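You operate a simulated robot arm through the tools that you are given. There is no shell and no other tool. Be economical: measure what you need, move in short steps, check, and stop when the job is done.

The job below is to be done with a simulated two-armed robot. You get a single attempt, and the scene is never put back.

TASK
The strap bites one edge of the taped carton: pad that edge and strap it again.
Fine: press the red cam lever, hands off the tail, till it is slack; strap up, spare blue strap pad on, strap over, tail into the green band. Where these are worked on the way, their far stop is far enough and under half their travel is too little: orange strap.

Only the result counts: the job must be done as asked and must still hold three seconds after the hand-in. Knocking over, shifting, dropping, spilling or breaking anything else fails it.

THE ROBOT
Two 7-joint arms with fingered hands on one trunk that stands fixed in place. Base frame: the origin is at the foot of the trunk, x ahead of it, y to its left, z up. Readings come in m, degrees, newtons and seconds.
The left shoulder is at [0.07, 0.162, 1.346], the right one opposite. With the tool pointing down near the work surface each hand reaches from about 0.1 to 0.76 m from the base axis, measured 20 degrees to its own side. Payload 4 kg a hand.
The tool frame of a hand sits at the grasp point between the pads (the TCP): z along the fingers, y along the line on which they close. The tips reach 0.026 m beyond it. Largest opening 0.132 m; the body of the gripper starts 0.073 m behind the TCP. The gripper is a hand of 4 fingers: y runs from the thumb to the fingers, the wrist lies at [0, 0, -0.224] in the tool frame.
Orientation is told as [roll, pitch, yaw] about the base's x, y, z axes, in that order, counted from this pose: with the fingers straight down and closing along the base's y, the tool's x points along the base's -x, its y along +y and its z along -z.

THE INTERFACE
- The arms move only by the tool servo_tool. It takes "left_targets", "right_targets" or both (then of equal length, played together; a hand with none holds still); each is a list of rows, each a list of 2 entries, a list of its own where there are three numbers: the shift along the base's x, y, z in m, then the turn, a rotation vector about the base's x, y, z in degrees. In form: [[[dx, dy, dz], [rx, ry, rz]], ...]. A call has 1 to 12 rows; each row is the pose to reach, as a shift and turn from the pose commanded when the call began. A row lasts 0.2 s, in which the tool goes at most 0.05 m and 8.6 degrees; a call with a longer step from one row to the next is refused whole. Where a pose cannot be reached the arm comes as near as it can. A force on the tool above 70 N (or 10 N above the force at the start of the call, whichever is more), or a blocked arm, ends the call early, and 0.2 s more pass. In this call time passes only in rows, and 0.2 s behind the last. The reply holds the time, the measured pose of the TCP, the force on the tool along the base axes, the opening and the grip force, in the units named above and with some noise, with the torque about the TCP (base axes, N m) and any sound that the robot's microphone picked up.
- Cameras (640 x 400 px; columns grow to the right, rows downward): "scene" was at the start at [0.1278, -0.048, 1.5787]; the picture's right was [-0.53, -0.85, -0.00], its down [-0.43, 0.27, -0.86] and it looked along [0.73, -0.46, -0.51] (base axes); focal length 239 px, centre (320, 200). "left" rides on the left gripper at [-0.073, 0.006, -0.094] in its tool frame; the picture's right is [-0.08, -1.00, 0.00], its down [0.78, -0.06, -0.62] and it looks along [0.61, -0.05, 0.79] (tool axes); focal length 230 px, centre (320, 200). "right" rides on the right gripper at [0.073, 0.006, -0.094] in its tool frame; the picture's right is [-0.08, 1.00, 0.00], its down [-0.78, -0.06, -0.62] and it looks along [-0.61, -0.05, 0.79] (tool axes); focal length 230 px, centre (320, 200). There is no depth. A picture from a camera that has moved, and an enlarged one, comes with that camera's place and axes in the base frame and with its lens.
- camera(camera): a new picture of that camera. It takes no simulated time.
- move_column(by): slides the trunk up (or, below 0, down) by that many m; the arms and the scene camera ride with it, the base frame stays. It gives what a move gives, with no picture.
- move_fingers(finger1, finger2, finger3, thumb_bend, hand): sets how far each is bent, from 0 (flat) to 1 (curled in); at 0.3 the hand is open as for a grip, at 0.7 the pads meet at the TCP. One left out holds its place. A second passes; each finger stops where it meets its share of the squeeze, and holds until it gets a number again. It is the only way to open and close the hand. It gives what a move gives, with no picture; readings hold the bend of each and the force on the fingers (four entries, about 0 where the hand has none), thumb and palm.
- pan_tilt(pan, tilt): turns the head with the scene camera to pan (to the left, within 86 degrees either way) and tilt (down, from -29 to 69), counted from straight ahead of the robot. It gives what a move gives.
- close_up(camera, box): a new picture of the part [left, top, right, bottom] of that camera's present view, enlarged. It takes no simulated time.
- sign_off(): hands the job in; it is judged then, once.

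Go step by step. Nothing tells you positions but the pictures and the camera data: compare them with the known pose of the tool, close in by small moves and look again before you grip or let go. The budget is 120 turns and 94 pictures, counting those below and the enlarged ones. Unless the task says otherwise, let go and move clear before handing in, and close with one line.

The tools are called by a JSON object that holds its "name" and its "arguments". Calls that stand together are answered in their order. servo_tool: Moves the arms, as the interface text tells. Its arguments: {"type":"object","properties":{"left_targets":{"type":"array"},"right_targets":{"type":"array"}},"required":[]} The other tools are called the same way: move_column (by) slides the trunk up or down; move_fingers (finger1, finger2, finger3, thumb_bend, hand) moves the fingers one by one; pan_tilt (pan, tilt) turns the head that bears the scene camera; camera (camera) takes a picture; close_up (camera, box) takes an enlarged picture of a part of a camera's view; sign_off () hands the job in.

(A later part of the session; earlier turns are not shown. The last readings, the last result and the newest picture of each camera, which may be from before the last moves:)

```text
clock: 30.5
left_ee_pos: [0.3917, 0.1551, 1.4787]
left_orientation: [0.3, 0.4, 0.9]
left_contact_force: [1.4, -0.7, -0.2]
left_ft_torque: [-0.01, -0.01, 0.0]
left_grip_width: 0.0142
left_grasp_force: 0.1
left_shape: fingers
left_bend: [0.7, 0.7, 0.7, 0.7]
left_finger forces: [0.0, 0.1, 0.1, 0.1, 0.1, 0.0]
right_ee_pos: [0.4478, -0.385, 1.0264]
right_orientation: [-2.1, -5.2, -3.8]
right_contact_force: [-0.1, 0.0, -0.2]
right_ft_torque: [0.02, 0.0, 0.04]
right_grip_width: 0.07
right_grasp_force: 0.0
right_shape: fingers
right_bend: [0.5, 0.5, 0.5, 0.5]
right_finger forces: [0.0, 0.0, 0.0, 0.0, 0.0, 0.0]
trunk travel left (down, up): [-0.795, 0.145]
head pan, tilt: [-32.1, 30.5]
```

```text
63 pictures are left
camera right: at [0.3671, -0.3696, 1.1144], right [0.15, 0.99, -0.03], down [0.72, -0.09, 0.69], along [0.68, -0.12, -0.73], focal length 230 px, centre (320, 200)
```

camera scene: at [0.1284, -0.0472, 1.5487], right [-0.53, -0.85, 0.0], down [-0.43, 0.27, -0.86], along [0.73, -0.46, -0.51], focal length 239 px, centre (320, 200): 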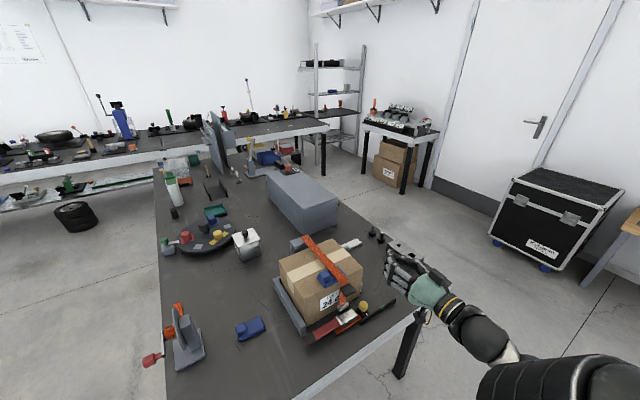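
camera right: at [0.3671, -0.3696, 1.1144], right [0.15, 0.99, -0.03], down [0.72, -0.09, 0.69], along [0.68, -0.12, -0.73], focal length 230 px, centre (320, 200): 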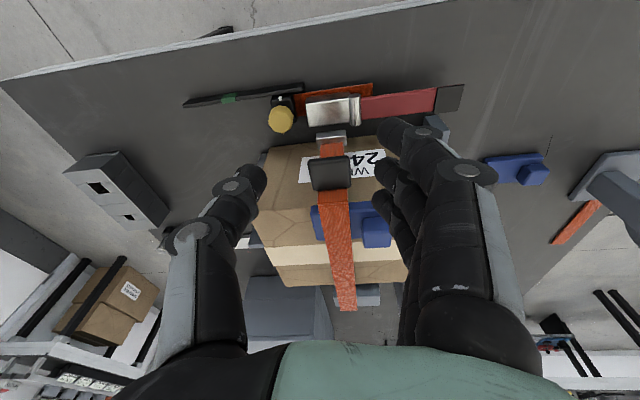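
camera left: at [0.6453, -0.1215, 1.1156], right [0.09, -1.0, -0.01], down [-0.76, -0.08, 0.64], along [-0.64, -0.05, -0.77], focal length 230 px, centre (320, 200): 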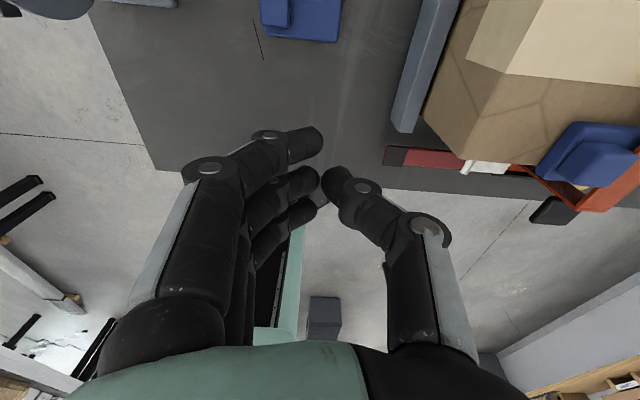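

I move over the tab and look before the final drop.

{"name": "servo_tool", "arguments": {"right_targets": [[[0.02, -0.001, 0], [1, -3, 2]], [[0.04, -0.002, -0.01], [2, -6, 3.8]], [[0.055, -0.003, -0.03], [2, -10, 3.8]], [[0.055, -0.003, -0.05], [2, -10, 3.8]]]}}

{"name": "camera", "arguments": {"camera": "right"}}

{"name": "close_up", "arguments": {"camera": "scene", "box": [260, 220, 440, 340]}}

```text
clock: 31.5
left_ee_pos: [0.389, 0.1552, 1.4803]
left_orientation: [0.2, 0.3, 0.8]
left_contact_force: [0.2, 0.7, 0.1]
left_ft_torque: [0.0, 0.0, -0.02]
left_grip_width: 0.0142
left_grasp_force: 0.1
left_shape: fingers
left_bend: [0.7, 0.7, 0.7, 0.7]
left_finger forces: [0.1, 0.0, 0.0, 0.1, 0.0, 0.0]
right_ee_pos: [0.504, -0.3885, 0.9775]
right_orientation: [0.3, -15.3, -0.4]
right_contact_force: [0.1, -0.4, -0.7]
right_ft_torque: [-0.02, -0.01, -0.01]
right_grip_width: 0.0699
right_grasp_force: 0.2
right_shape: fingers
right_bend: [0.5, 0.5, 0.5, 0.5]
right_finger forces: [0.1, 0.0, 0.1, 0.0, 0.0, 0.0]
trunk travel left (down, up): [-0.795, 0.145]
head pan, tilt: [-32.1, 30.5]
```

```text
62 pictures are left
camera right: at [0.4067, -0.3825, 1.0491], right [0.08, 1.0, 0.03], down [0.6, -0.07, 0.8], along [0.8, -0.05, -0.6], focal length 230 px, centre (320, 200)
```

right: 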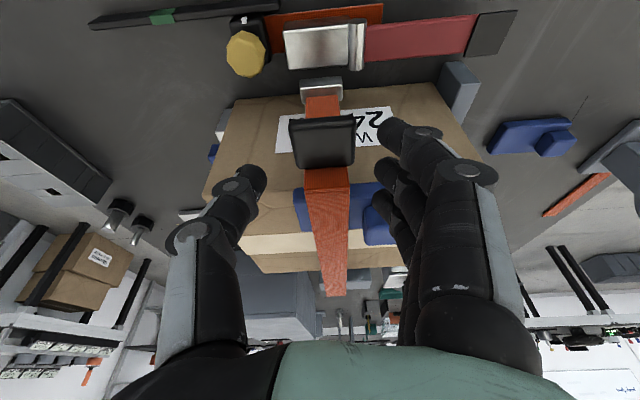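

```text
3.33 times, centred on (350, 280) of scene
camera zoom: at [0.1282, -0.0482, 1.5487], right [-0.53, -0.85, 0.0], down [-0.43, 0.27, -0.86], along [0.73, -0.46, -0.51], focal length 798 px, centre (220, -67)
```

zoom: 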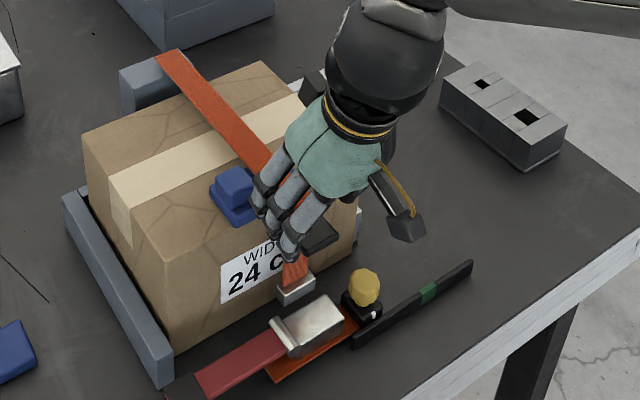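

Tab is centred between thumb and fingers. I shift slightly toward me to keep clear of the existing pad's knob, then drop and grip.

{"name": "servo_tool", "arguments": {"right_targets": [[[-0.013, 0, 0], [0, 0, 0]], [[-0.013, 0, -0.02], [0, 0, 0]], [[-0.013, 0, -0.035], [0, 0, 0]], [[-0.013, 0, -0.045], [0, 0, 0]]]}}

{"name": "move_fingers", "arguments": {"hand": "right", "finger1": 0.7, "finger2": 0.7, "finger3": 0.7, "thumb_bend": 0.7}}

{"name": "camera", "arguments": {"camera": "right"}}

```text
clock: 32.5
left_ee_pos: [0.3877, 0.1551, 1.4805]
left_orientation: [0.1, 0.4, 0.9]
left_contact_force: [0.0, -0.2, -0.1]
left_ft_torque: [-0.01, -0.02, 0.01]
left_grip_width: 0.0141
left_grasp_force: 0.1
left_shape: fingers
left_bend: [0.7, 0.7, 0.7, 0.7]
left_finger forces: [0.1, 0.1, 0.0, 0.0, 0.1, 0.0]
right_ee_pos: [0.4895, -0.3877, 0.9335]
right_orientation: [0.3, -15.2, -0.4]
right_contact_force: [0.6, 0.0, 0.4]
right_ft_torque: [-0.03, -0.03, 0.0]
right_grip_width: 0.0699
right_grasp_force: 0.0
right_shape: fingers
right_bend: [0.5, 0.5, 0.5, 0.5]
right_finger forces: [0.0, 0.0, 0.1, 0.0, 0.1, 0.0]
trunk travel left (down, up): [-0.795, 0.145]
head pan, tilt: [-32.1, 30.5]
```

```text
clock: 33.5
left_ee_pos: [0.3898, 0.156, 1.479]
left_orientation: [0.2, 0.4, 1.0]
left_contact_force: [-0.5, 0.1, 0.3]
left_ft_torque: [0.01, 0.04, -0.02]
left_grip_width: 0.014
left_grasp_force: 0.1
left_shape: fingers
left_bend: [0.7, 0.7, 0.7, 0.7]
left_finger forces: [0.0, 0.1, 0.1, 0.0, 0.0, 0.0]
right_ee_pos: [0.4911, -0.387, 0.9331]
right_orientation: [0.3, -15.2, -0.3]
right_contact_force: [-1.2, 1.8, -1.5]
right_ft_torque: [0.14, 0.03, 0.29]
right_grip_width: 0.0203
right_grasp_force: 10.7
right_shape: fingers
right_bend: [0.7, 0.67, 0.62, 0.67]
right_finger forces: [0.1, 3.5, 8.1, 0.0, 9.3, 0.0]
trunk travel left (down, up): [-0.795, 0.145]
head pan, tilt: [-32.1, 30.5]
```

```text
60 pictures are left
camera right: at [0.3937, -0.3813, 1.0045], right [0.08, 1.0, 0.03], down [0.6, -0.07, 0.8], along [0.8, -0.05, -0.6], focal length 230 px, centre (320, 200)
```

right: 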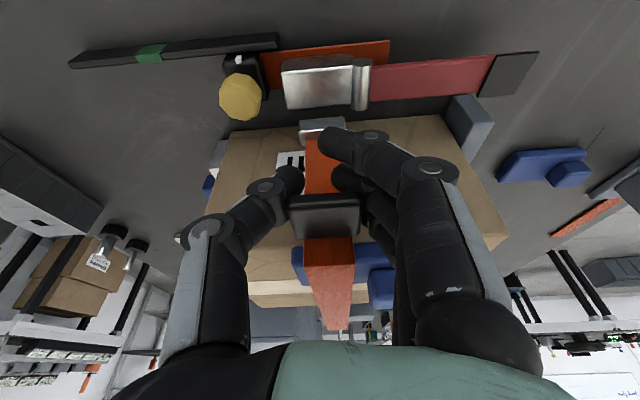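

The fingers hold just under the tab, so they hook it. I swing it up along the arc about the far hinge.

{"name": "servo_tool", "arguments": {"right_targets": [[[0.0007, 0, 0.02], [0, 0, 0]], [[0.0028, 0, 0.04], [0, 0, 0]], [[0.0063, 0, 0.06], [0, 0, 0]], [[0.011, 0, 0.08], [0, 0, 0]], [[0.0175, 0, 0.099], [0, 0, 0]]]}}

{"name": "close_up", "arguments": {"camera": "scene", "box": [240, 190, 440, 320]}}

{"name": "camera", "arguments": {"camera": "right"}}

```text
clock: 34.7
left_ee_pos: [0.3891, 0.1551, 1.4792]
left_orientation: [0.2, 0.4, 1.1]
left_contact_force: [-0.1, -0.4, 0.2]
left_ft_torque: [-0.03, 0.01, -0.03]
left_grip_width: 0.0139
left_grasp_force: 0.0
left_shape: fingers
left_bend: [0.7, 0.7, 0.7, 0.7]
left_finger forces: [0.0, 0.1, 0.0, 0.0, 0.1, 0.0]
right_ee_pos: [0.5078, -0.3875, 1.0326]
right_orientation: [0.3, -15.4, -0.4]
right_contact_force: [-1.6, 2.1, 0.1]
right_ft_torque: [0.11, -0.03, 0.04]
right_grip_width: 0.0178
right_grasp_force: 6.1
right_shape: fingers
right_bend: [0.7, 0.69, 0.63, 0.69]
right_finger forces: [0.1, 1.3, 5.3, 0.1, 5.7, 0.0]
trunk travel left (down, up): [-0.795, 0.145]
head pan, tilt: [-32.1, 30.5]
```

```text
3.08 times, centred on (340, 255) of scene
camera zoom: at [0.1277, -0.0467, 1.5488], right [-0.53, -0.85, 0.0], down [-0.43, 0.27, -0.86], along [0.73, -0.46, -0.51], focal length 736 px, centre (258, 31)
```

zoom: 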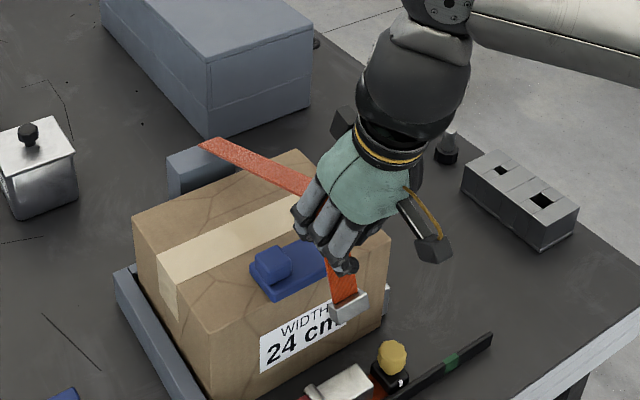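

```text
58 pictures are left
camera right: at [0.4121, -0.381, 1.1045], right [0.08, 1.0, 0.03], down [0.59, -0.07, 0.8], along [0.8, -0.05, -0.6], focal length 230 px, centre (320, 200)
```

right: 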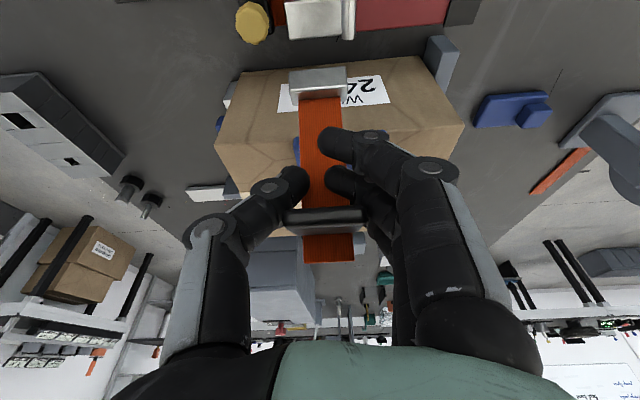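

The strap rises cleanly with its leg and end hook. I continue the arc.

{"name": "servo_tool", "arguments": {"right_targets": [[[0.012, 0, 0.029], [0, 0, 0]], [[0.0275, 0, 0.056], [0, 0, 0]], [[0.0455, 0, 0.082], [0, 0, 0]], [[0.066, 0, 0.106], [0, 0, 0]], [[0.089, 0, 0.127], [0, 0, 0]], [[0.114, 0, 0.146], [0, 0, 0]], [[0.141, 0, 0.162], [0, 0, 0]]]}}

{"name": "camera", "arguments": {"camera": "scene"}}

{"name": "camera", "arguments": {"camera": "right"}}

```text
clock: 36.3
left_ee_pos: [0.377, 0.1576, 1.4832]
left_orientation: [0.0, -0.1, 1.0]
left_contact_force: [-0.5, -0.1, 0.2]
left_ft_torque: [-0.01, 0.01, 0.01]
left_grip_width: 0.0142
left_grasp_force: 0.0
left_shape: fingers
left_bend: [0.7, 0.7, 0.7, 0.7]
left_finger forces: [0.0, 0.0, 0.1, 0.0, 0.0, 0.1]
right_ee_pos: [0.6398, -0.3842, 1.2062]
right_orientation: [0.0, -16.0, -0.5]
right_contact_force: [-27.4, -2.1, 44.0]
right_ft_torque: [-0.61, 0.55, -0.06]
right_grip_width: 0.0166
right_grasp_force: 37.3
right_shape: fingers
right_bend: [0.71, 0.72, 0.62, 0.7]
right_finger forces: [6.7, 14.3, 8.1, 0.1, 45.6, 0.1]
trunk travel left (down, up): [-0.795, 0.145]
head pan, tilt: [-32.1, 30.5]
```

```text
57 pictures are left
camera scene: at [0.1148, -0.043, 1.5504], right [-0.53, -0.85, 0.0], down [-0.42, 0.27, -0.87], along [0.73, -0.46, -0.5], focal length 239 px, centre (320, 200)
```

scene: 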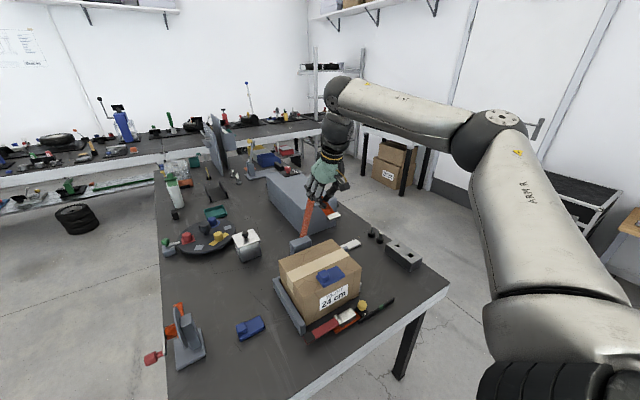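

```text
56 pictures are left
camera right: at [0.5424, -0.3778, 1.2755], right [0.08, 1.0, 0.02], down [0.58, -0.07, 0.81], along [0.81, -0.05, -0.59], focal length 230 px, centre (320, 200)
```

right: 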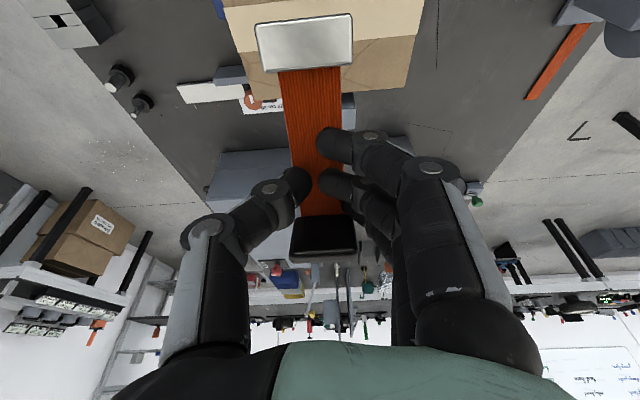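

The strap is up about 60°; the load is purely radial (my arc is slightly tight), not a stop. I correct outward and continue.

{"name": "servo_tool", "arguments": {"right_targets": [[[-0.006, 0, 0.012], [0, 0, 0]], [[0.01, 0, 0.02], [0, -2, 0]], [[0.025, 0, 0.027], [0, -4, 0]], [[0.042, 0, 0.034], [0, -6, 0]], [[0.058, 0, 0.039], [0, -8, 0]], [[0.072, 0, 0.042], [0, -10, 0]]]}}

{"name": "close_up", "arguments": {"camera": "scene", "box": [240, 90, 440, 320]}}

```text
clock: 37.7
left_ee_pos: [0.3852, 0.1584, 1.4812]
left_orientation: [0.0, 0.2, 0.9]
left_contact_force: [0.2, 0.7, -0.2]
left_ft_torque: [0.01, 0.04, 0.03]
left_grip_width: 0.0141
left_grasp_force: 0.0
left_shape: fingers
left_bend: [0.7, 0.7, 0.7, 0.7]
left_finger forces: [0.1, 0.0, 0.0, 0.1, 0.0, 0.1]
right_ee_pos: [0.719, -0.3845, 1.2404]
right_orientation: [0.3, -25.4, -0.4]
right_contact_force: [-5.6, 4.5, 19.5]
right_ft_torque: [0.02, 0.45, -0.08]
right_grip_width: 0.0131
right_grasp_force: 14.6
right_shape: fingers
right_bend: [0.78, 0.7, 0.7, 0.69]
right_finger forces: [19.6, 0.0, 6.4, 0.1, 2.9, 0.0]
trunk travel left (down, up): [-0.795, 0.145]
head pan, tilt: [-32.1, 30.5]
```

```text
1.74 times, centred on (340, 205) of scene
camera zoom: at [0.1235, -0.0443, 1.5493], right [-0.53, -0.85, 0.0], down [-0.43, 0.27, -0.86], along [0.73, -0.46, -0.5], focal length 416 px, centre (285, 191)
```

zoom: 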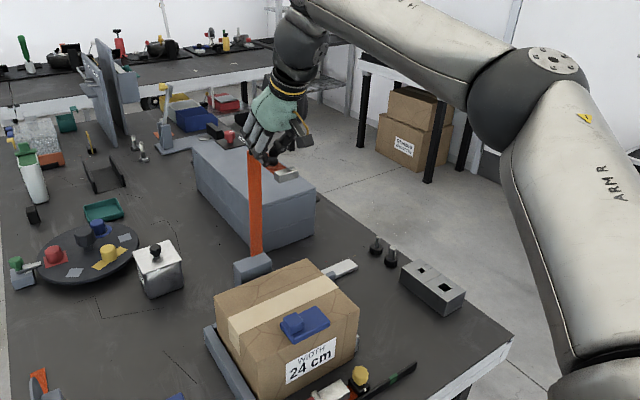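

Strap is near vertical. I push on gently to find its far stop.

{"name": "servo_tool", "arguments": {"right_targets": [[[0.015, 0, 0.002], [0, -4, 0]], [[0.03, 0, 0.003], [0, -8, 0]], [[0.045, 0, 0.003], [0, -12, 0]], [[0.06, 0, 0.002], [0, -16, 0]], [[0.075, 0, 0.0], [0, -20, 0]]]}}

{"name": "close_up", "arguments": {"camera": "scene", "box": [240, 90, 440, 320]}}

{"name": "camera", "arguments": {"camera": "right"}}

```text
clock: 38.9
left_ee_pos: [0.3739, 0.1573, 1.4829]
left_orientation: [0.1, -0.2, 0.9]
left_contact_force: [0.5, 0.6, 0.7]
left_ft_torque: [-0.01, 0.0, -0.01]
left_grip_width: 0.014
left_grasp_force: 0.1
left_shape: fingers
left_bend: [0.7, 0.7, 0.7, 0.7]
left_finger forces: [0.0, 0.0, 0.1, 0.1, 0.1, 0.0]
right_ee_pos: [0.7822, -0.3836, 1.2445]
right_orientation: [0.2, -45.7, -0.1]
right_contact_force: [-44.0, 12.1, 19.5]
right_ft_torque: [0.05, 0.22, 0.39]
right_grip_width: 0.017
right_grasp_force: 30.3
right_shape: fingers
right_bend: [0.88, 0.7, 0.75, 0.7]
right_finger forces: [20.6, 0.1, 40.1, 0.0, 0.0, 0.0]
trunk travel left (down, up): [-0.795, 0.145]
head pan, tilt: [-32.1, 30.5]
```

```text
1.74 times, centred on (340, 205) of scene
camera zoom: at [0.111, -0.0444, 1.5501], right [-0.53, -0.85, 0.0], down [-0.42, 0.27, -0.87], along [0.73, -0.46, -0.5], focal length 416 px, centre (285, 191)
```

zoom: 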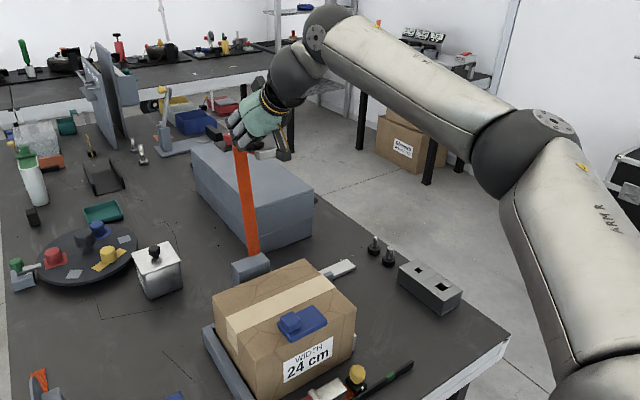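

```text
53 pictures are left
camera right: at [0.6624, -0.3791, 1.2579], right [0.05, 1.0, 0.06], down [0.11, -0.06, 0.99], along [0.99, -0.05, -0.11], focal length 230 px, centre (320, 200)
```

right: 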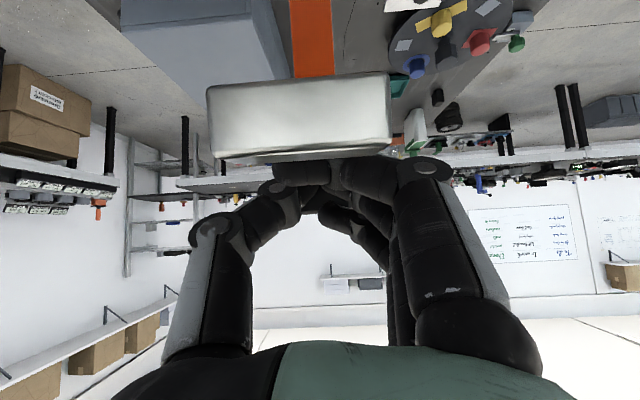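

I've met resistance at what looks like the far stop, just past vertical. I ease off and open slightly to see whether it stays.

{"name": "servo_tool", "arguments": {"right_targets": [[[-0.012, 0, 0.0], [0, 0, 0]], [[-0.012, 0, 0.0], [0, 0, 0]]]}}

{"name": "move_fingers", "arguments": {"hand": "right", "finger1": 0.5, "finger2": 0.5, "finger3": 0.5, "thumb_bend": 0.5}}

{"name": "close_up", "arguments": {"camera": "scene", "box": [240, 90, 440, 320]}}

```text
clock: 39.5
left_ee_pos: [0.3826, 0.1581, 1.4818]
left_orientation: [0.1, 0.2, 1.0]
left_contact_force: [0.0, -0.7, 0.6]
left_ft_torque: [-0.03, -0.02, 0.0]
left_grip_width: 0.0141
left_grasp_force: 0.0
left_shape: fingers
left_bend: [0.7, 0.7, 0.7, 0.7]
left_finger forces: [0.0, 0.0, 0.1, 0.0, 0.0, 0.0]
right_ee_pos: [0.7794, -0.3848, 1.2452]
right_orientation: [0.5, -46.0, -0.6]
right_contact_force: [-4.3, 3.0, 26.4]
right_ft_torque: [-0.27, -0.01, 0.29]
right_grip_width: 0.0163
right_grasp_force: 21.7
right_shape: fingers
right_bend: [0.86, 0.7, 0.73, 0.7]
right_finger forces: [26.7, 0.0, 17.3, 0.0, 0.0, 0.1]
trunk travel left (down, up): [-0.795, 0.145]
head pan, tilt: [-32.1, 30.5]
```

```text
clock: 40.5
left_ee_pos: [0.3828, 0.1542, 1.4817]
left_orientation: [0.1, 0.1, 0.9]
left_contact_force: [0.1, -0.5, 0.2]
left_ft_torque: [-0.01, -0.01, 0.01]
left_grip_width: 0.0139
left_grasp_force: 0.2
left_shape: fingers
left_bend: [0.7, 0.7, 0.7, 0.7]
left_finger forces: [0.0, 0.1, 0.1, 0.0, 0.1, 0.1]
right_ee_pos: [0.7788, -0.389, 1.243]
right_orientation: [0.8, -45.8, -0.7]
right_contact_force: [-2.1, -11.2, 29.5]
right_ft_torque: [0.24, 0.3, 0.07]
right_grip_width: 0.0388
right_grasp_force: 18.8
right_shape: fingers
right_bend: [0.93, 0.5, 0.79, 0.5]
right_finger forces: [27.9, 0.1, 9.5, 0.0, 0.1, 0.1]
trunk travel left (down, up): [-0.795, 0.145]
head pan, tilt: [-32.1, 30.5]
```

```text
1.74 times, centred on (340, 205) of scene
camera zoom: at [0.1219, -0.0486, 1.5493], right [-0.53, -0.85, 0.0], down [-0.43, 0.27, -0.86], along [0.73, -0.46, -0.51], focal length 416 px, centre (285, 191)
```

zoom: 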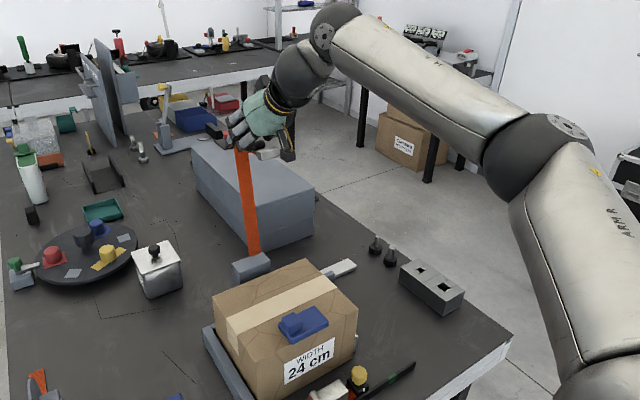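

Two fingers are pressing down on the leg. I lift the hand straight up to free them.

{"name": "servo_tool", "arguments": {"right_targets": [[[0, 0, 0.012], [0, 0, 0]], [[0, 0, 0.024], [0, 0, 0]], [[0, 0, 0.036], [0, 0, 0]]]}}

{"name": "camera", "arguments": {"camera": "right"}}

{"name": "close_up", "arguments": {"camera": "scene", "box": [280, 110, 380, 240]}}

```text
clock: 41.3
left_ee_pos: [0.3901, 0.1541, 1.4796]
left_orientation: [0.2, 0.4, 0.9]
left_contact_force: [0.0, -0.3, 0.5]
left_ft_torque: [0.02, -0.02, -0.03]
left_grip_width: 0.0141
left_grasp_force: 0.1
left_shape: fingers
left_bend: [0.7, 0.7, 0.7, 0.7]
left_finger forces: [0.0, 0.1, 0.1, 0.0, 0.0, 0.0]
right_ee_pos: [0.7841, -0.3868, 1.2691]
right_orientation: [0.4, -45.0, -0.3]
right_contact_force: [-0.1, 0.1, 1.1]
right_ft_torque: [-0.05, 0.01, 0.0]
right_grip_width: 0.0699
right_grasp_force: 0.0
right_shape: fingers
right_bend: [0.5, 0.5, 0.5, 0.5]
right_finger forces: [0.0, 0.0, 0.1, 0.1, 0.0, 0.1]
trunk travel left (down, up): [-0.795, 0.145]
head pan, tilt: [-32.1, 30.5]
```

```text
51 pictures are left
camera right: at [0.665, -0.3815, 1.2849], right [0.06, 1.0, 0.06], down [0.12, -0.07, 0.99], along [0.99, -0.05, -0.12], focal length 230 px, centre (320, 200)
```

right: 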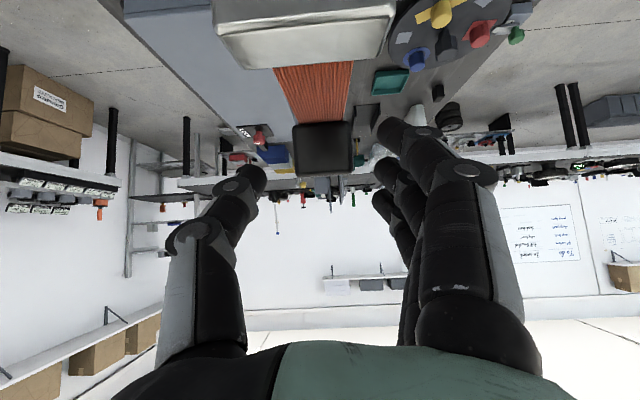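

```text
3.08 times, centred on (330, 175) of scene
camera zoom: at [0.1289, -0.0471, 1.5485], right [-0.53, -0.85, 0.0], down [-0.43, 0.27, -0.86], along [0.73, -0.46, -0.51], focal length 736 px, centre (289, 277)
```

zoom: 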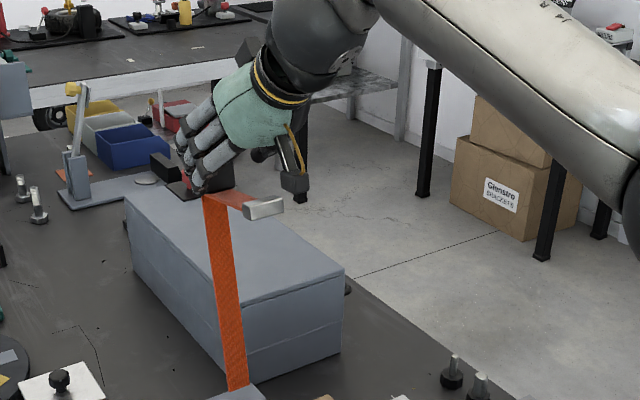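

The strap stays standing at its stop on its own. I retreat upward, then back toward me.

{"name": "servo_tool", "arguments": {"right_targets": [[[0, 0, 0.03], [0, 0, 0]], [[-0.01, 0, 0.06], [0, 0, 0]], [[-0.03, 0, 0.09], [0, 0, 0]], [[-0.07, 0, 0.11], [0, 0, 0]], [[-0.11, 0.01, 0.12], [0, 6, 0]], [[-0.15, 0.03, 0.12], [0, 12, 0]], [[-0.18, 0.05, 0.12], [0, 18, 0]], [[-0.21, 0.07, 0.12], [0, 24, 0]], [[-0.23, 0.1, 0.11], [0, 30, 0]], [[-0.24, 0.13, 0.1], [0, 36, 0]], [[-0.24, 0.16, 0.09], [0, 42, 0]], [[-0.24, 0.19, 0.08], [0, 45, 0]]]}}

{"name": "move_fingers", "arguments": {"hand": "right", "finger1": 0.3, "finger2": 0.3, "finger3": 0.3, "thumb_bend": 0.3}}

{"name": "camera", "arguments": {"camera": "scene"}}

```text
clock: 43.9
left_ee_pos: [0.3901, 0.1579, 1.4803]
left_orientation: [0.1, 0.4, 0.9]
left_contact_force: [-0.4, 0.1, 0.0]
left_ft_torque: [0.0, -0.02, 0.04]
left_grip_width: 0.0142
left_grasp_force: 0.0
left_shape: fingers
left_bend: [0.7, 0.7, 0.7, 0.7]
left_finger forces: [0.0, 0.1, 0.0, 0.0, 0.0, 0.0]
right_ee_pos: [0.5447, -0.1958, 1.3528]
right_orientation: [0.1, -0.1, -0.5]
right_contact_force: [0.2, 0.7, -0.2]
right_ft_torque: [0.0, 0.01, -0.01]
right_grip_width: 0.0701
right_grasp_force: 0.0
right_shape: fingers
right_bend: [0.5, 0.5, 0.5, 0.5]
right_finger forces: [0.0, 0.0, 0.0, 0.1, 0.0, 0.1]
trunk travel left (down, up): [-0.795, 0.145]
head pan, tilt: [-32.1, 30.5]
```

```text
clock: 44.9
left_ee_pos: [0.3887, 0.1551, 1.4794]
left_orientation: [0.2, 0.5, 0.9]
left_contact_force: [-1.0, 0.1, 0.0]
left_ft_torque: [0.01, -0.01, -0.01]
left_grip_width: 0.0141
left_grasp_force: 0.0
left_shape: fingers
left_bend: [0.7, 0.7, 0.7, 0.7]
left_finger forces: [0.0, 0.0, 0.0, 0.0, 0.1, 0.1]
right_ee_pos: [0.5434, -0.1974, 1.3523]
right_orientation: [0.3, -0.2, -0.4]
right_contact_force: [0.8, 0.5, -0.6]
right_ft_torque: [-0.02, -0.03, 0.0]
right_grip_width: 0.1358
right_grasp_force: 0.1
right_shape: fingers
right_bend: [0.3, 0.3, 0.3, 0.3]
right_finger forces: [0.0, 0.0, 0.0, 0.0, 0.0, 0.0]
trunk travel left (down, up): [-0.795, 0.145]
head pan, tilt: [-32.1, 30.5]
```

```text
49 pictures are left
camera scene: at [0.1278, -0.048, 1.5487], right [-0.53, -0.85, 0.0], down [-0.43, 0.27, -0.86], along [0.73, -0.46, -0.51], focal length 239 px, centre (320, 200)
```

scene: 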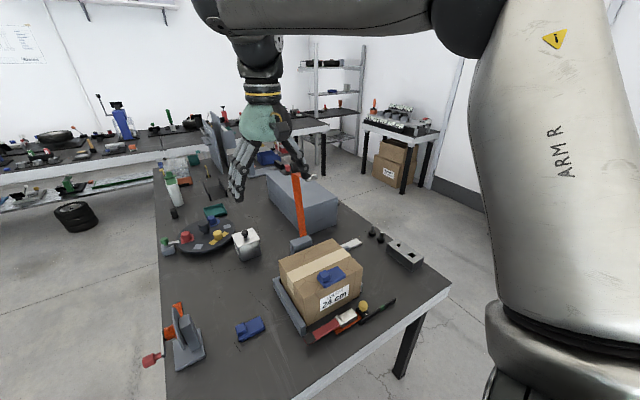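

Strap up and holding. I look closely at the carton's top edges and the spare pad.

{"name": "close_up", "arguments": {"camera": "scene", "box": [270, 225, 370, 320]}}

{"name": "close_up", "arguments": {"camera": "scene", "box": [220, 305, 280, 350]}}

{"name": "camera", "arguments": {"camera": "right"}}

```text
4.21 times, centred on (320, 272) of scene
camera zoom: at [0.1278, -0.048, 1.5487], right [-0.53, -0.85, 0.0], down [-0.43, 0.27, -0.86], along [0.73, -0.46, -0.51], focal length 1008 px, centre (320, -105)
```

zoom: 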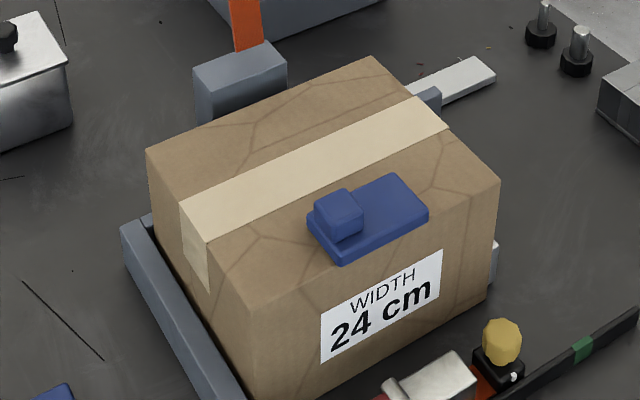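

```text
8.89 times, centred on (250, 328) of scene
camera zoom: at [0.1278, -0.048, 1.5487], right [-0.53, -0.85, 0.0], down [-0.43, 0.27, -0.86], along [0.73, -0.46, -0.51], focal length 2127 px, centre (942, -933)
```

zoom: 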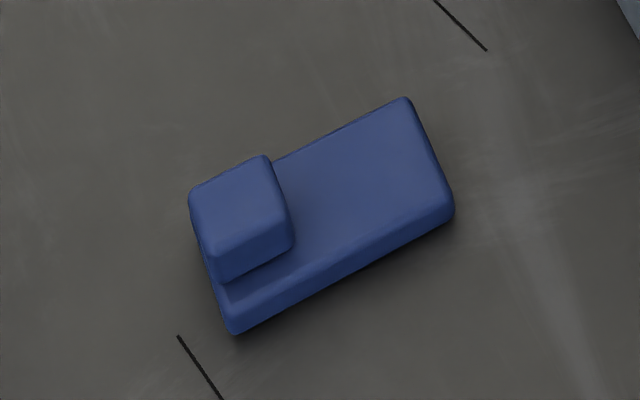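

```text
46 pictures are left
camera right: at [0.4691, -0.1914, 1.4461], right [0.08, 1.0, 0.0], down [0.78, -0.07, 0.62], along [0.62, -0.05, -0.79], focal length 230 px, centre (320, 200)
```

right: 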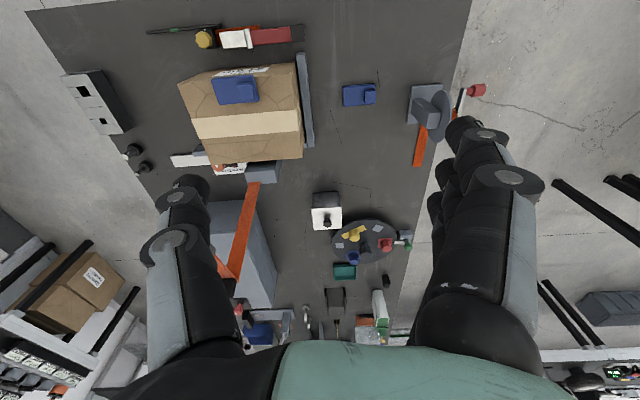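

{"name": "close_up", "arguments": {"camera": "right", "box": [160, 50, 400, 200]}}

```text
2.67 times, centred on (280, 125) of right
camera zoom: at [0.4691, -0.1914, 1.4461], right [0.08, 1.0, 0.0], down [0.78, -0.07, 0.62], along [0.62, -0.05, -0.79], focal length 614 px, centre (427, 400)
```

zoom: 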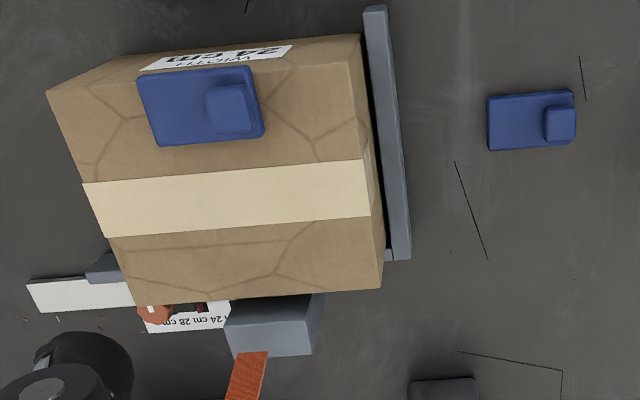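

Geometry now: carton top z≈0.927, far edge x≈0.737, existing pad y −0.411…−0.327 flush with the near edge; spare pad knob at about (0.642,−0.071). I lower the trunk and go above the spare pad.

{"name": "move_column", "arguments": {"by": -0.17}}

{"name": "servo_tool", "arguments": {"right_targets": [[[0.02, 0.025, 0], [0, -4, 0]], [[0.04, 0.05, -0.02], [0, -8, 0]], [[0.06, 0.075, -0.05], [0, -12, 0]], [[0.08, 0.1, -0.08], [0, -15, 0]], [[0.1, 0.126, -0.11], [0, -15, 0]], [[0.1, 0.126, -0.15], [0, -15, 0]], [[0.1, 0.126, -0.19], [0, -15, 0]], [[0.1, 0.126, -0.23], [0, -15, 0]], [[0.1, 0.126, -0.27], [0, -15, 0]]]}}

{"name": "camera", "arguments": {"camera": "right"}}

```text
clock: 46.8
left_ee_pos: [0.3884, 0.1561, 1.3094]
left_orientation: [0.2, 0.3, 0.8]
left_contact_force: [-0.3, -0.2, -0.3]
left_ft_torque: [-0.01, 0.0, -0.02]
left_grip_width: 0.014
left_grasp_force: 0.0
left_shape: fingers
left_bend: [0.7, 0.7, 0.7, 0.7]
left_finger forces: [0.0, 0.0, 0.0, 0.1, 0.0, 0.0]
right_ee_pos: [0.5433, -0.1975, 1.183]
right_orientation: [0.3, -0.2, -0.3]
right_contact_force: [-0.1, -0.1, 0.2]
right_ft_torque: [-0.01, 0.0, 0.02]
right_grip_width: 0.1357
right_grasp_force: 0.0
right_shape: fingers
right_bend: [0.3, 0.3, 0.3, 0.3]
right_finger forces: [0.0, 0.0, 0.1, 0.1, 0.1, 0.0]
trunk travel left (down, up): [-0.625, 0.315]
head pan, tilt: [-32.1, 30.5]
```

```text
clock: 48.8
left_ee_pos: [0.3893, 0.1539, 1.3091]
left_orientation: [0.3, 0.4, 1.0]
left_contact_force: [0.2, -0.1, -0.6]
left_ft_torque: [-0.03, 0.01, 0.03]
left_grip_width: 0.0138
left_grasp_force: 0.1
left_shape: fingers
left_bend: [0.7, 0.7, 0.7, 0.7]
left_finger forces: [0.0, 0.0, 0.1, 0.0, 0.0, 0.0]
right_ee_pos: [0.6448, -0.0721, 0.9109]
right_orientation: [0.2, -15.0, -0.4]
right_contact_force: [0.0, -0.6, 0.2]
right_ft_torque: [0.01, 0.01, -0.01]
right_grip_width: 0.136
right_grasp_force: 0.0
right_shape: fingers
right_bend: [0.3, 0.3, 0.3, 0.3]
right_finger forces: [0.1, 0.0, 0.0, 0.0, 0.0, 0.1]
trunk travel left (down, up): [-0.625, 0.315]
head pan, tilt: [-32.1, 30.5]
```

```text
44 pictures are left
camera right: at [0.5488, -0.0652, 0.9829], right [0.08, 1.0, 0.03], down [0.6, -0.07, 0.8], along [0.8, -0.05, -0.6], focal length 230 px, centre (320, 200)
```

right: 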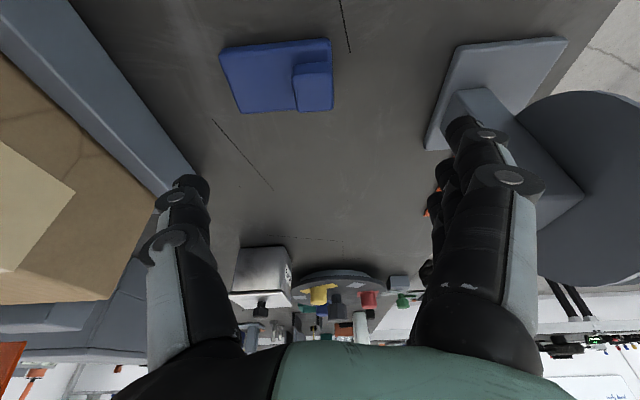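

The spool at the left is clear. I narrow the hand and lower over the knob, pausing to look.

{"name": "move_fingers", "arguments": {"hand": "right", "finger1": 0.48, "finger2": 0.48, "finger3": 0.48, "thumb_bend": 0.48}}

{"name": "servo_tool", "arguments": {"right_targets": [[[-0.004, -0.0015, -0.03], [0, 0, 0]], [[-0.004, -0.0015, -0.06], [0, 0, 0]], [[-0.004, -0.0015, -0.08], [0, 0, 0]]]}}

{"name": "camera", "arguments": {"camera": "right"}}

{"name": "close_up", "arguments": {"camera": "scene", "box": [190, 220, 310, 320]}}

```text
clock: 49.8
left_ee_pos: [0.3882, 0.1554, 1.3095]
left_orientation: [0.3, 0.4, 0.9]
left_contact_force: [-0.5, -0.1, 0.1]
left_ft_torque: [-0.01, -0.01, 0.0]
left_grip_width: 0.0142
left_grasp_force: 0.1
left_shape: fingers
left_bend: [0.7, 0.7, 0.7, 0.7]
left_finger forces: [0.1, 0.1, 0.0, 0.0, 0.0, 0.1]
right_ee_pos: [0.6445, -0.0705, 0.9127]
right_orientation: [0.3, -15.2, -0.4]
right_contact_force: [-1.0, 0.8, 0.2]
right_ft_torque: [-0.01, 0.03, -0.02]
right_grip_width: 0.0781
right_grasp_force: 0.0
right_shape: fingers
right_bend: [0.48, 0.48, 0.48, 0.48]
right_finger forces: [0.0, 0.0, 0.0, 0.0, 0.1, 0.1]
trunk travel left (down, up): [-0.625, 0.315]
head pan, tilt: [-32.1, 30.5]
```

```text
clock: 50.6
left_ee_pos: [0.3886, 0.1546, 1.3099]
left_orientation: [0.1, 0.3, 1.0]
left_contact_force: [0.1, 0.2, 0.2]
left_ft_torque: [-0.03, 0.03, 0.0]
left_grip_width: 0.0142
left_grasp_force: 0.1
left_shape: fingers
left_bend: [0.7, 0.7, 0.7, 0.7]
left_finger forces: [0.1, 0.0, 0.0, 0.0, 0.0, 0.1]
right_ee_pos: [0.6406, -0.0726, 0.8332]
right_orientation: [0.3, -15.2, -0.4]
right_contact_force: [0.3, 0.1, -0.2]
right_ft_torque: [-0.02, 0.05, 0.0]
right_grip_width: 0.0779
right_grasp_force: 0.0
right_shape: fingers
right_bend: [0.48, 0.48, 0.48, 0.48]
right_finger forces: [0.0, 0.0, 0.0, 0.0, 0.0, 0.0]
trunk travel left (down, up): [-0.625, 0.315]
head pan, tilt: [-32.1, 30.5]
```

```text
43 pictures are left
camera right: at [0.5442, -0.0664, 0.9038], right [0.08, 1.0, 0.03], down [0.6, -0.07, 0.8], along [0.8, -0.05, -0.6], focal length 230 px, centre (320, 200)
```

right: 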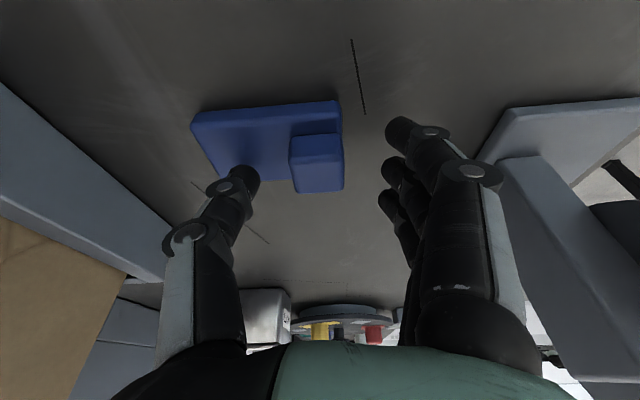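

```text
4.00 times, centred on (250, 270) of scene
camera zoom: at [0.1281, -0.0478, 1.3788], right [-0.53, -0.85, 0.0], down [-0.43, 0.27, -0.86], along [0.73, -0.46, -0.51], focal length 957 px, centre (600, -80)
```

zoom: 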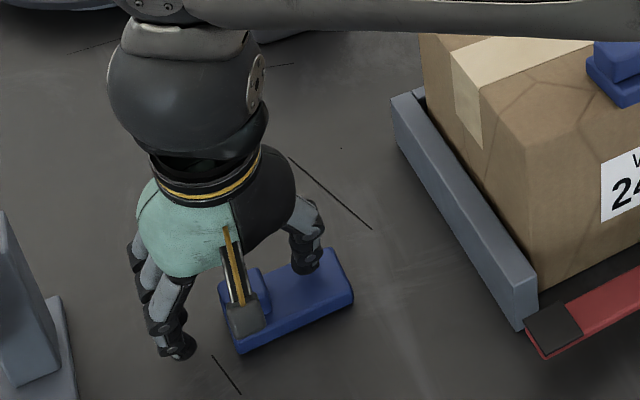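

Aligned: knob is centred between thumb and fingers, pad top about z=0.783. I drop the last 2 cm and grip the knob.

{"name": "servo_tool", "arguments": {"right_targets": [[[0.002, 0, -0.01], [0, 0, 0]], [[0.002, 0, -0.02], [0, 0, 0]]]}}

{"name": "move_fingers", "arguments": {"hand": "right", "finger1": 0.66, "finger2": 0.75, "finger3": 0.66, "thumb_bend": 0.66}}

{"name": "camera", "arguments": {"camera": "right"}}

```text
clock: 51.2
left_ee_pos: [0.3804, 0.1589, 1.3127]
left_orientation: [0.0, 0.0, 1.0]
left_contact_force: [-0.5, 0.5, 0.4]
left_ft_torque: [-0.01, 0.0, -0.04]
left_grip_width: 0.0141
left_grasp_force: 0.1
left_shape: fingers
left_bend: [0.7, 0.7, 0.7, 0.7]
left_finger forces: [0.0, 0.0, 0.1, 0.0, 0.2, 0.1]
right_ee_pos: [0.6413, -0.0647, 0.8267]
right_orientation: [0.5, -16.6, -0.2]
right_contact_force: [-1.7, 7.9, 66.9]
right_ft_torque: [-3.66, -0.19, -0.03]
right_grip_width: 0.0838
right_grasp_force: 33.8
right_shape: fingers
right_bend: [0.48, 0.48, 0.48, 0.49]
right_finger forces: [0.0, 0.1, 0.0, 0.0, 67.1, 0.0]
trunk travel left (down, up): [-0.625, 0.315]
head pan, tilt: [-32.1, 30.5]
```

```text
clock: 52.2
left_ee_pos: [0.3811, 0.1559, 1.3116]
left_orientation: [0.1, 0.1, 1.0]
left_contact_force: [-0.2, 0.7, -0.3]
left_ft_torque: [-0.04, 0.01, -0.02]
left_grip_width: 0.0143
left_grasp_force: 0.0
left_shape: fingers
left_bend: [0.7, 0.7, 0.7, 0.7]
left_finger forces: [0.0, 0.0, 0.0, 0.1, 0.1, 0.0]
right_ee_pos: [0.6429, -0.0715, 0.8259]
right_orientation: [0.3, -16.6, -0.5]
right_contact_force: [3.3, -4.2, 67.2]
right_ft_torque: [-3.94, -0.25, 0.11]
right_grip_width: 0.0554
right_grasp_force: 39.0
right_shape: fingers
right_bend: [0.63, 0.63, 0.66, 0.61]
right_finger forces: [2.2, 6.4, 0.0, 0.1, 69.2, 0.0]
trunk travel left (down, up): [-0.625, 0.315]
head pan, tilt: [-32.1, 30.5]
```

```text
41 pictures are left
camera right: at [0.5448, -0.0651, 0.895], right [0.08, 1.0, 0.03], down [0.58, -0.07, 0.81], along [0.81, -0.05, -0.58], focal length 230 px, centre (320, 200)
```

right: 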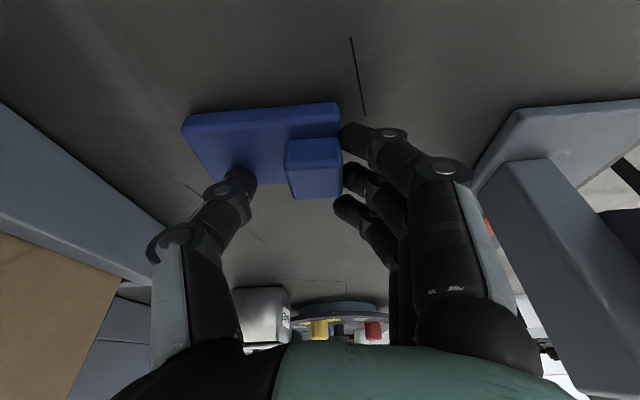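

The thumb is pressing on the pad body. I raise slightly to unload it and then close the pinch.

{"name": "servo_tool", "arguments": {"right_targets": [[[0, 0, 0.008], [0, 0, 0]], [[0, 0, 0.016], [0, 0, 0]]]}}

{"name": "move_fingers", "arguments": {"hand": "right", "finger1": 0.63, "finger2": 0.75, "finger3": 0.63, "thumb_bend": 0.75}}

{"name": "camera", "arguments": {"camera": "right"}}

```text
clock: 52.8
left_ee_pos: [0.3869, 0.1568, 1.3084]
left_orientation: [0.1, 0.3, 1.0]
left_contact_force: [0.7, -0.8, 0.8]
left_ft_torque: [-0.03, 0.0, -0.01]
left_grip_width: 0.0142
left_grasp_force: 0.1
left_shape: fingers
left_bend: [0.7, 0.7, 0.7, 0.7]
left_finger forces: [0.0, 0.1, 0.0, 0.0, 0.0, 0.1]
right_ee_pos: [0.6395, -0.0721, 0.826]
right_orientation: [0.2, -15.0, -0.3]
right_contact_force: [0.5, 1.5, 13.7]
right_ft_torque: [-0.6, 0.01, -0.15]
right_grip_width: 0.0357
right_grasp_force: 13.7
right_shape: fingers
right_bend: [0.63, 0.63, 0.66, 0.65]
right_finger forces: [1.6, 6.0, 0.0, 0.0, 18.5, 0.0]
trunk travel left (down, up): [-0.625, 0.315]
head pan, tilt: [-32.1, 30.5]
```

```text
clock: 53.8
left_ee_pos: [0.3888, 0.1552, 1.3095]
left_orientation: [0.2, 0.4, 0.9]
left_contact_force: [-0.7, 0.3, 0.4]
left_ft_torque: [-0.01, -0.01, -0.02]
left_grip_width: 0.0143
left_grasp_force: 0.0
left_shape: fingers
left_bend: [0.7, 0.7, 0.7, 0.7]
left_finger forces: [0.0, 0.1, 0.1, 0.0, 0.1, 0.1]
right_ee_pos: [0.6421, -0.0709, 0.829]
right_orientation: [0.3, -15.1, -0.4]
right_contact_force: [-0.5, 0.7, -0.2]
right_ft_torque: [0.01, 0.0, 0.01]
right_grip_width: 0.0331
right_grasp_force: 15.4
right_shape: fingers
right_bend: [0.61, 0.62, 0.63, 0.68]
right_finger forces: [2.2, 11.0, 0.0, 0.1, 15.9, 0.0]
trunk travel left (down, up): [-0.625, 0.315]
head pan, tilt: [-32.1, 30.5]
```

```text
40 pictures are left
camera right: at [0.5455, -0.0661, 0.8998], right [0.08, 1.0, 0.02], down [0.6, -0.07, 0.8], along [0.8, -0.05, -0.6], focal length 230 px, centre (320, 200)
```

right: 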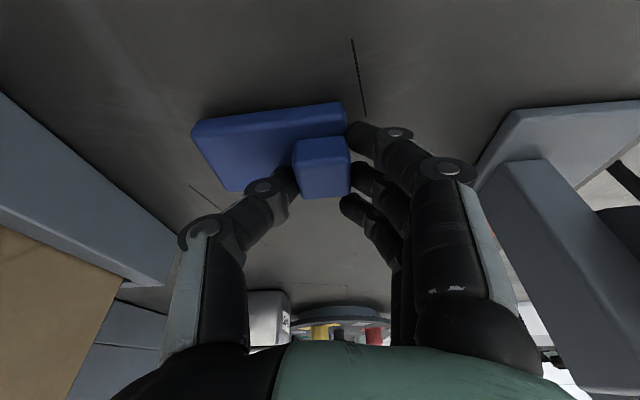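

The knob is pinched (15 N). I lift a little and check the hold.

{"name": "servo_tool", "arguments": {"right_targets": [[[0, 0, 0.02], [0, 0, 0]], [[0, 0, 0.05], [0, 0, 0]], [[0, 0, 0.09], [0, 0, 0]], [[0, 0, 0.13], [0, 0, 0]], [[0, 0, 0.17], [0, 0, 0]], [[0, 0, 0.21], [0, 0, 0]]]}}

{"name": "camera", "arguments": {"camera": "right"}}

{"name": "close_up", "arguments": {"camera": "scene", "box": [190, 120, 350, 280]}}

```text
clock: 55.2
left_ee_pos: [0.388, 0.1566, 1.3086]
left_orientation: [0.1, 0.3, 0.9]
left_contact_force: [-0.2, 0.2, -0.4]
left_ft_torque: [-0.01, 0.02, -0.02]
left_grip_width: 0.0142
left_grasp_force: 0.1
left_shape: fingers
left_bend: [0.7, 0.7, 0.7, 0.7]
left_finger forces: [0.0, 0.0, 0.0, 0.1, 0.0, 0.1]
right_ee_pos: [0.6398, -0.0715, 1.0387]
right_orientation: [0.2, -15.3, -0.4]
right_contact_force: [-0.8, 0.4, -0.4]
right_ft_torque: [-0.02, -0.01, -0.01]
right_grip_width: 0.0331
right_grasp_force: 14.4
right_shape: fingers
right_bend: [0.61, 0.62, 0.63, 0.68]
right_finger forces: [2.2, 11.1, 0.0, 0.0, 15.8, 0.1]
trunk travel left (down, up): [-0.625, 0.315]
head pan, tilt: [-32.1, 30.5]
```

```text
39 pictures are left
camera right: at [0.5438, -0.0661, 1.111], right [0.08, 1.0, 0.02], down [0.6, -0.07, 0.8], along [0.8, -0.05, -0.6], focal length 230 px, centre (320, 200)
```

right: 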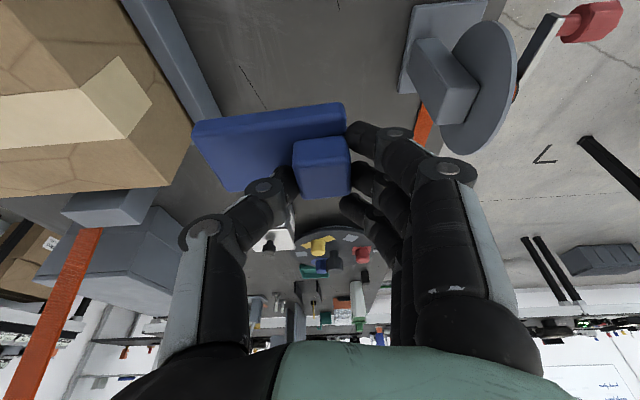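

```text
2.50 times, centred on (270, 200) of scene
camera zoom: at [0.1266, -0.047, 1.3788], right [-0.53, -0.85, 0.0], down [-0.43, 0.27, -0.86], along [0.73, -0.46, -0.51], focal length 598 px, centre (445, 200)
```

zoom: 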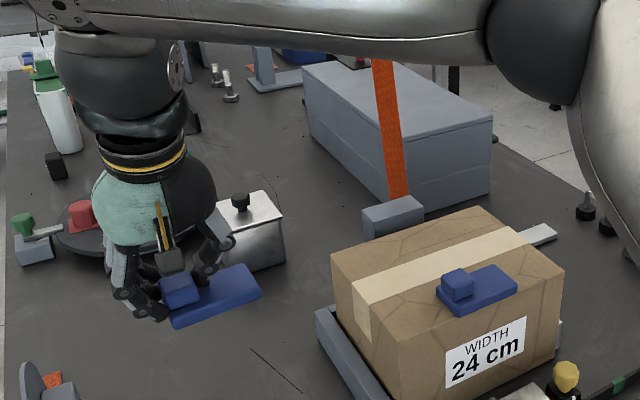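

The pad is held level. But at the placing spot my wrist would come near the raised strap's leg, so I need more tilt; I'll set the pad back, re-grip it with the hand leaning 30°.

{"name": "servo_tool", "arguments": {"right_targets": [[[0, 0, -0.04], [0, 0, 0]], [[0, 0, -0.08], [0, 0, 0]], [[0, 0, -0.12], [0, 0, 0]], [[0, 0, -0.16], [0, 0, 0]], [[0, 0, -0.19], [0, 0, 0]], [[0, 0, -0.205], [0, 0, 0]], [[0, 0, -0.209], [0, 0, 0]]]}}

{"name": "move_fingers", "arguments": {"hand": "right", "finger1": 0.52, "finger2": 0.52, "finger3": 0.52, "thumb_bend": 0.6}}

{"name": "servo_tool", "arguments": {"right_targets": [[[0, 0, 0.012], [0, 0, 0]], [[-0.002, 0, 0.012], [0, -5, 0]], [[-0.004, 0, 0.012], [0, -10, 0]], [[-0.005, 0, 0.012], [0, -15, 0]], [[-0.005, 0, 0.006], [0, -15, 0]]]}}

{"name": "camera", "arguments": {"camera": "right"}}

```text
clock: 56.8
left_ee_pos: [0.3887, 0.1563, 1.3102]
left_orientation: [0.2, 0.3, 1.0]
left_contact_force: [0.6, -0.4, -0.6]
left_ft_torque: [0.0, -0.01, 0.01]
left_grip_width: 0.014
left_grasp_force: 0.1
left_shape: fingers
left_bend: [0.7, 0.7, 0.7, 0.7]
left_finger forces: [0.0, 0.0, 0.1, 0.1, 0.0, 0.0]
right_ee_pos: [0.6426, -0.0714, 0.8302]
right_orientation: [0.4, -15.2, -0.3]
right_contact_force: [0.1, 0.1, 0.2]
right_ft_torque: [0.04, -0.04, 0.0]
right_grip_width: 0.0331
right_grasp_force: 14.4
right_shape: fingers
right_bend: [0.61, 0.62, 0.63, 0.68]
right_finger forces: [2.3, 11.0, 0.0, 0.1, 15.5, 0.1]
trunk travel left (down, up): [-0.625, 0.315]
head pan, tilt: [-32.1, 30.5]
```

```text
clock: 57.8
left_ee_pos: [0.3891, 0.1545, 1.31]
left_orientation: [0.2, 0.4, 0.9]
left_contact_force: [0.0, -0.8, 0.6]
left_ft_torque: [0.0, 0.01, -0.03]
left_grip_width: 0.0142
left_grasp_force: 0.1
left_shape: fingers
left_bend: [0.7, 0.7, 0.7, 0.7]
left_finger forces: [0.0, 0.0, 0.1, 0.0, 0.1, 0.1]
right_ee_pos: [0.6428, -0.0725, 0.8299]
right_orientation: [0.3, -15.1, -0.5]
right_contact_force: [0.2, 0.2, 0.4]
right_ft_torque: [0.0, 0.0, 0.03]
right_grip_width: 0.051
right_grasp_force: 0.1
right_shape: fingers
right_bend: [0.52, 0.52, 0.52, 0.6]
right_finger forces: [0.1, 0.0, 0.0, 0.1, 0.1, 0.0]
trunk travel left (down, up): [-0.625, 0.315]
head pan, tilt: [-32.1, 30.5]
```

```text
clock: 59.0
left_ee_pos: [0.3896, 0.1549, 1.3088]
left_orientation: [0.3, 0.4, 0.9]
left_contact_force: [0.2, 0.3, -0.3]
left_ft_torque: [0.01, 0.01, -0.01]
left_grip_width: 0.014
left_grasp_force: 0.1
left_shape: fingers
left_bend: [0.7, 0.7, 0.7, 0.7]
left_finger forces: [0.1, 0.0, 0.1, 0.1, 0.0, 0.0]
right_ee_pos: [0.6359, -0.0733, 0.8362]
right_orientation: [0.4, -30.2, -0.6]
right_contact_force: [-0.2, 0.8, 0.4]
right_ft_torque: [0.0, 0.0, 0.01]
right_grip_width: 0.0509
right_grasp_force: 0.1
right_shape: fingers
right_bend: [0.52, 0.52, 0.52, 0.6]
right_finger forces: [0.1, 0.1, 0.0, 0.1, 0.0, 0.0]
trunk travel left (down, up): [-0.625, 0.315]
head pan, tilt: [-32.1, 30.5]
```

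```text
37 pictures are left
camera right: at [0.5255, -0.0666, 0.8796], right [0.07, 1.0, 0.05], down [0.37, -0.07, 0.93], along [0.93, -0.05, -0.37], focal length 230 px, centre (320, 200)
```

right: 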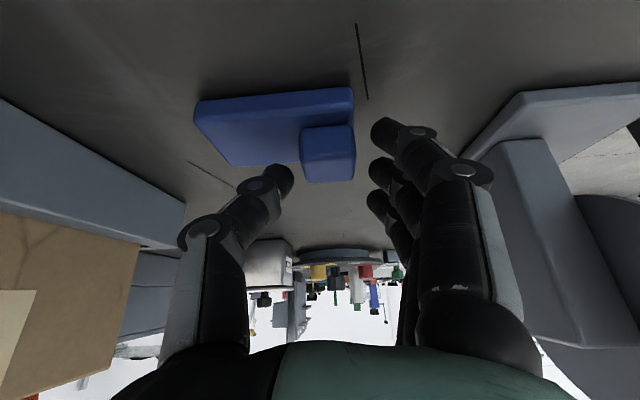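

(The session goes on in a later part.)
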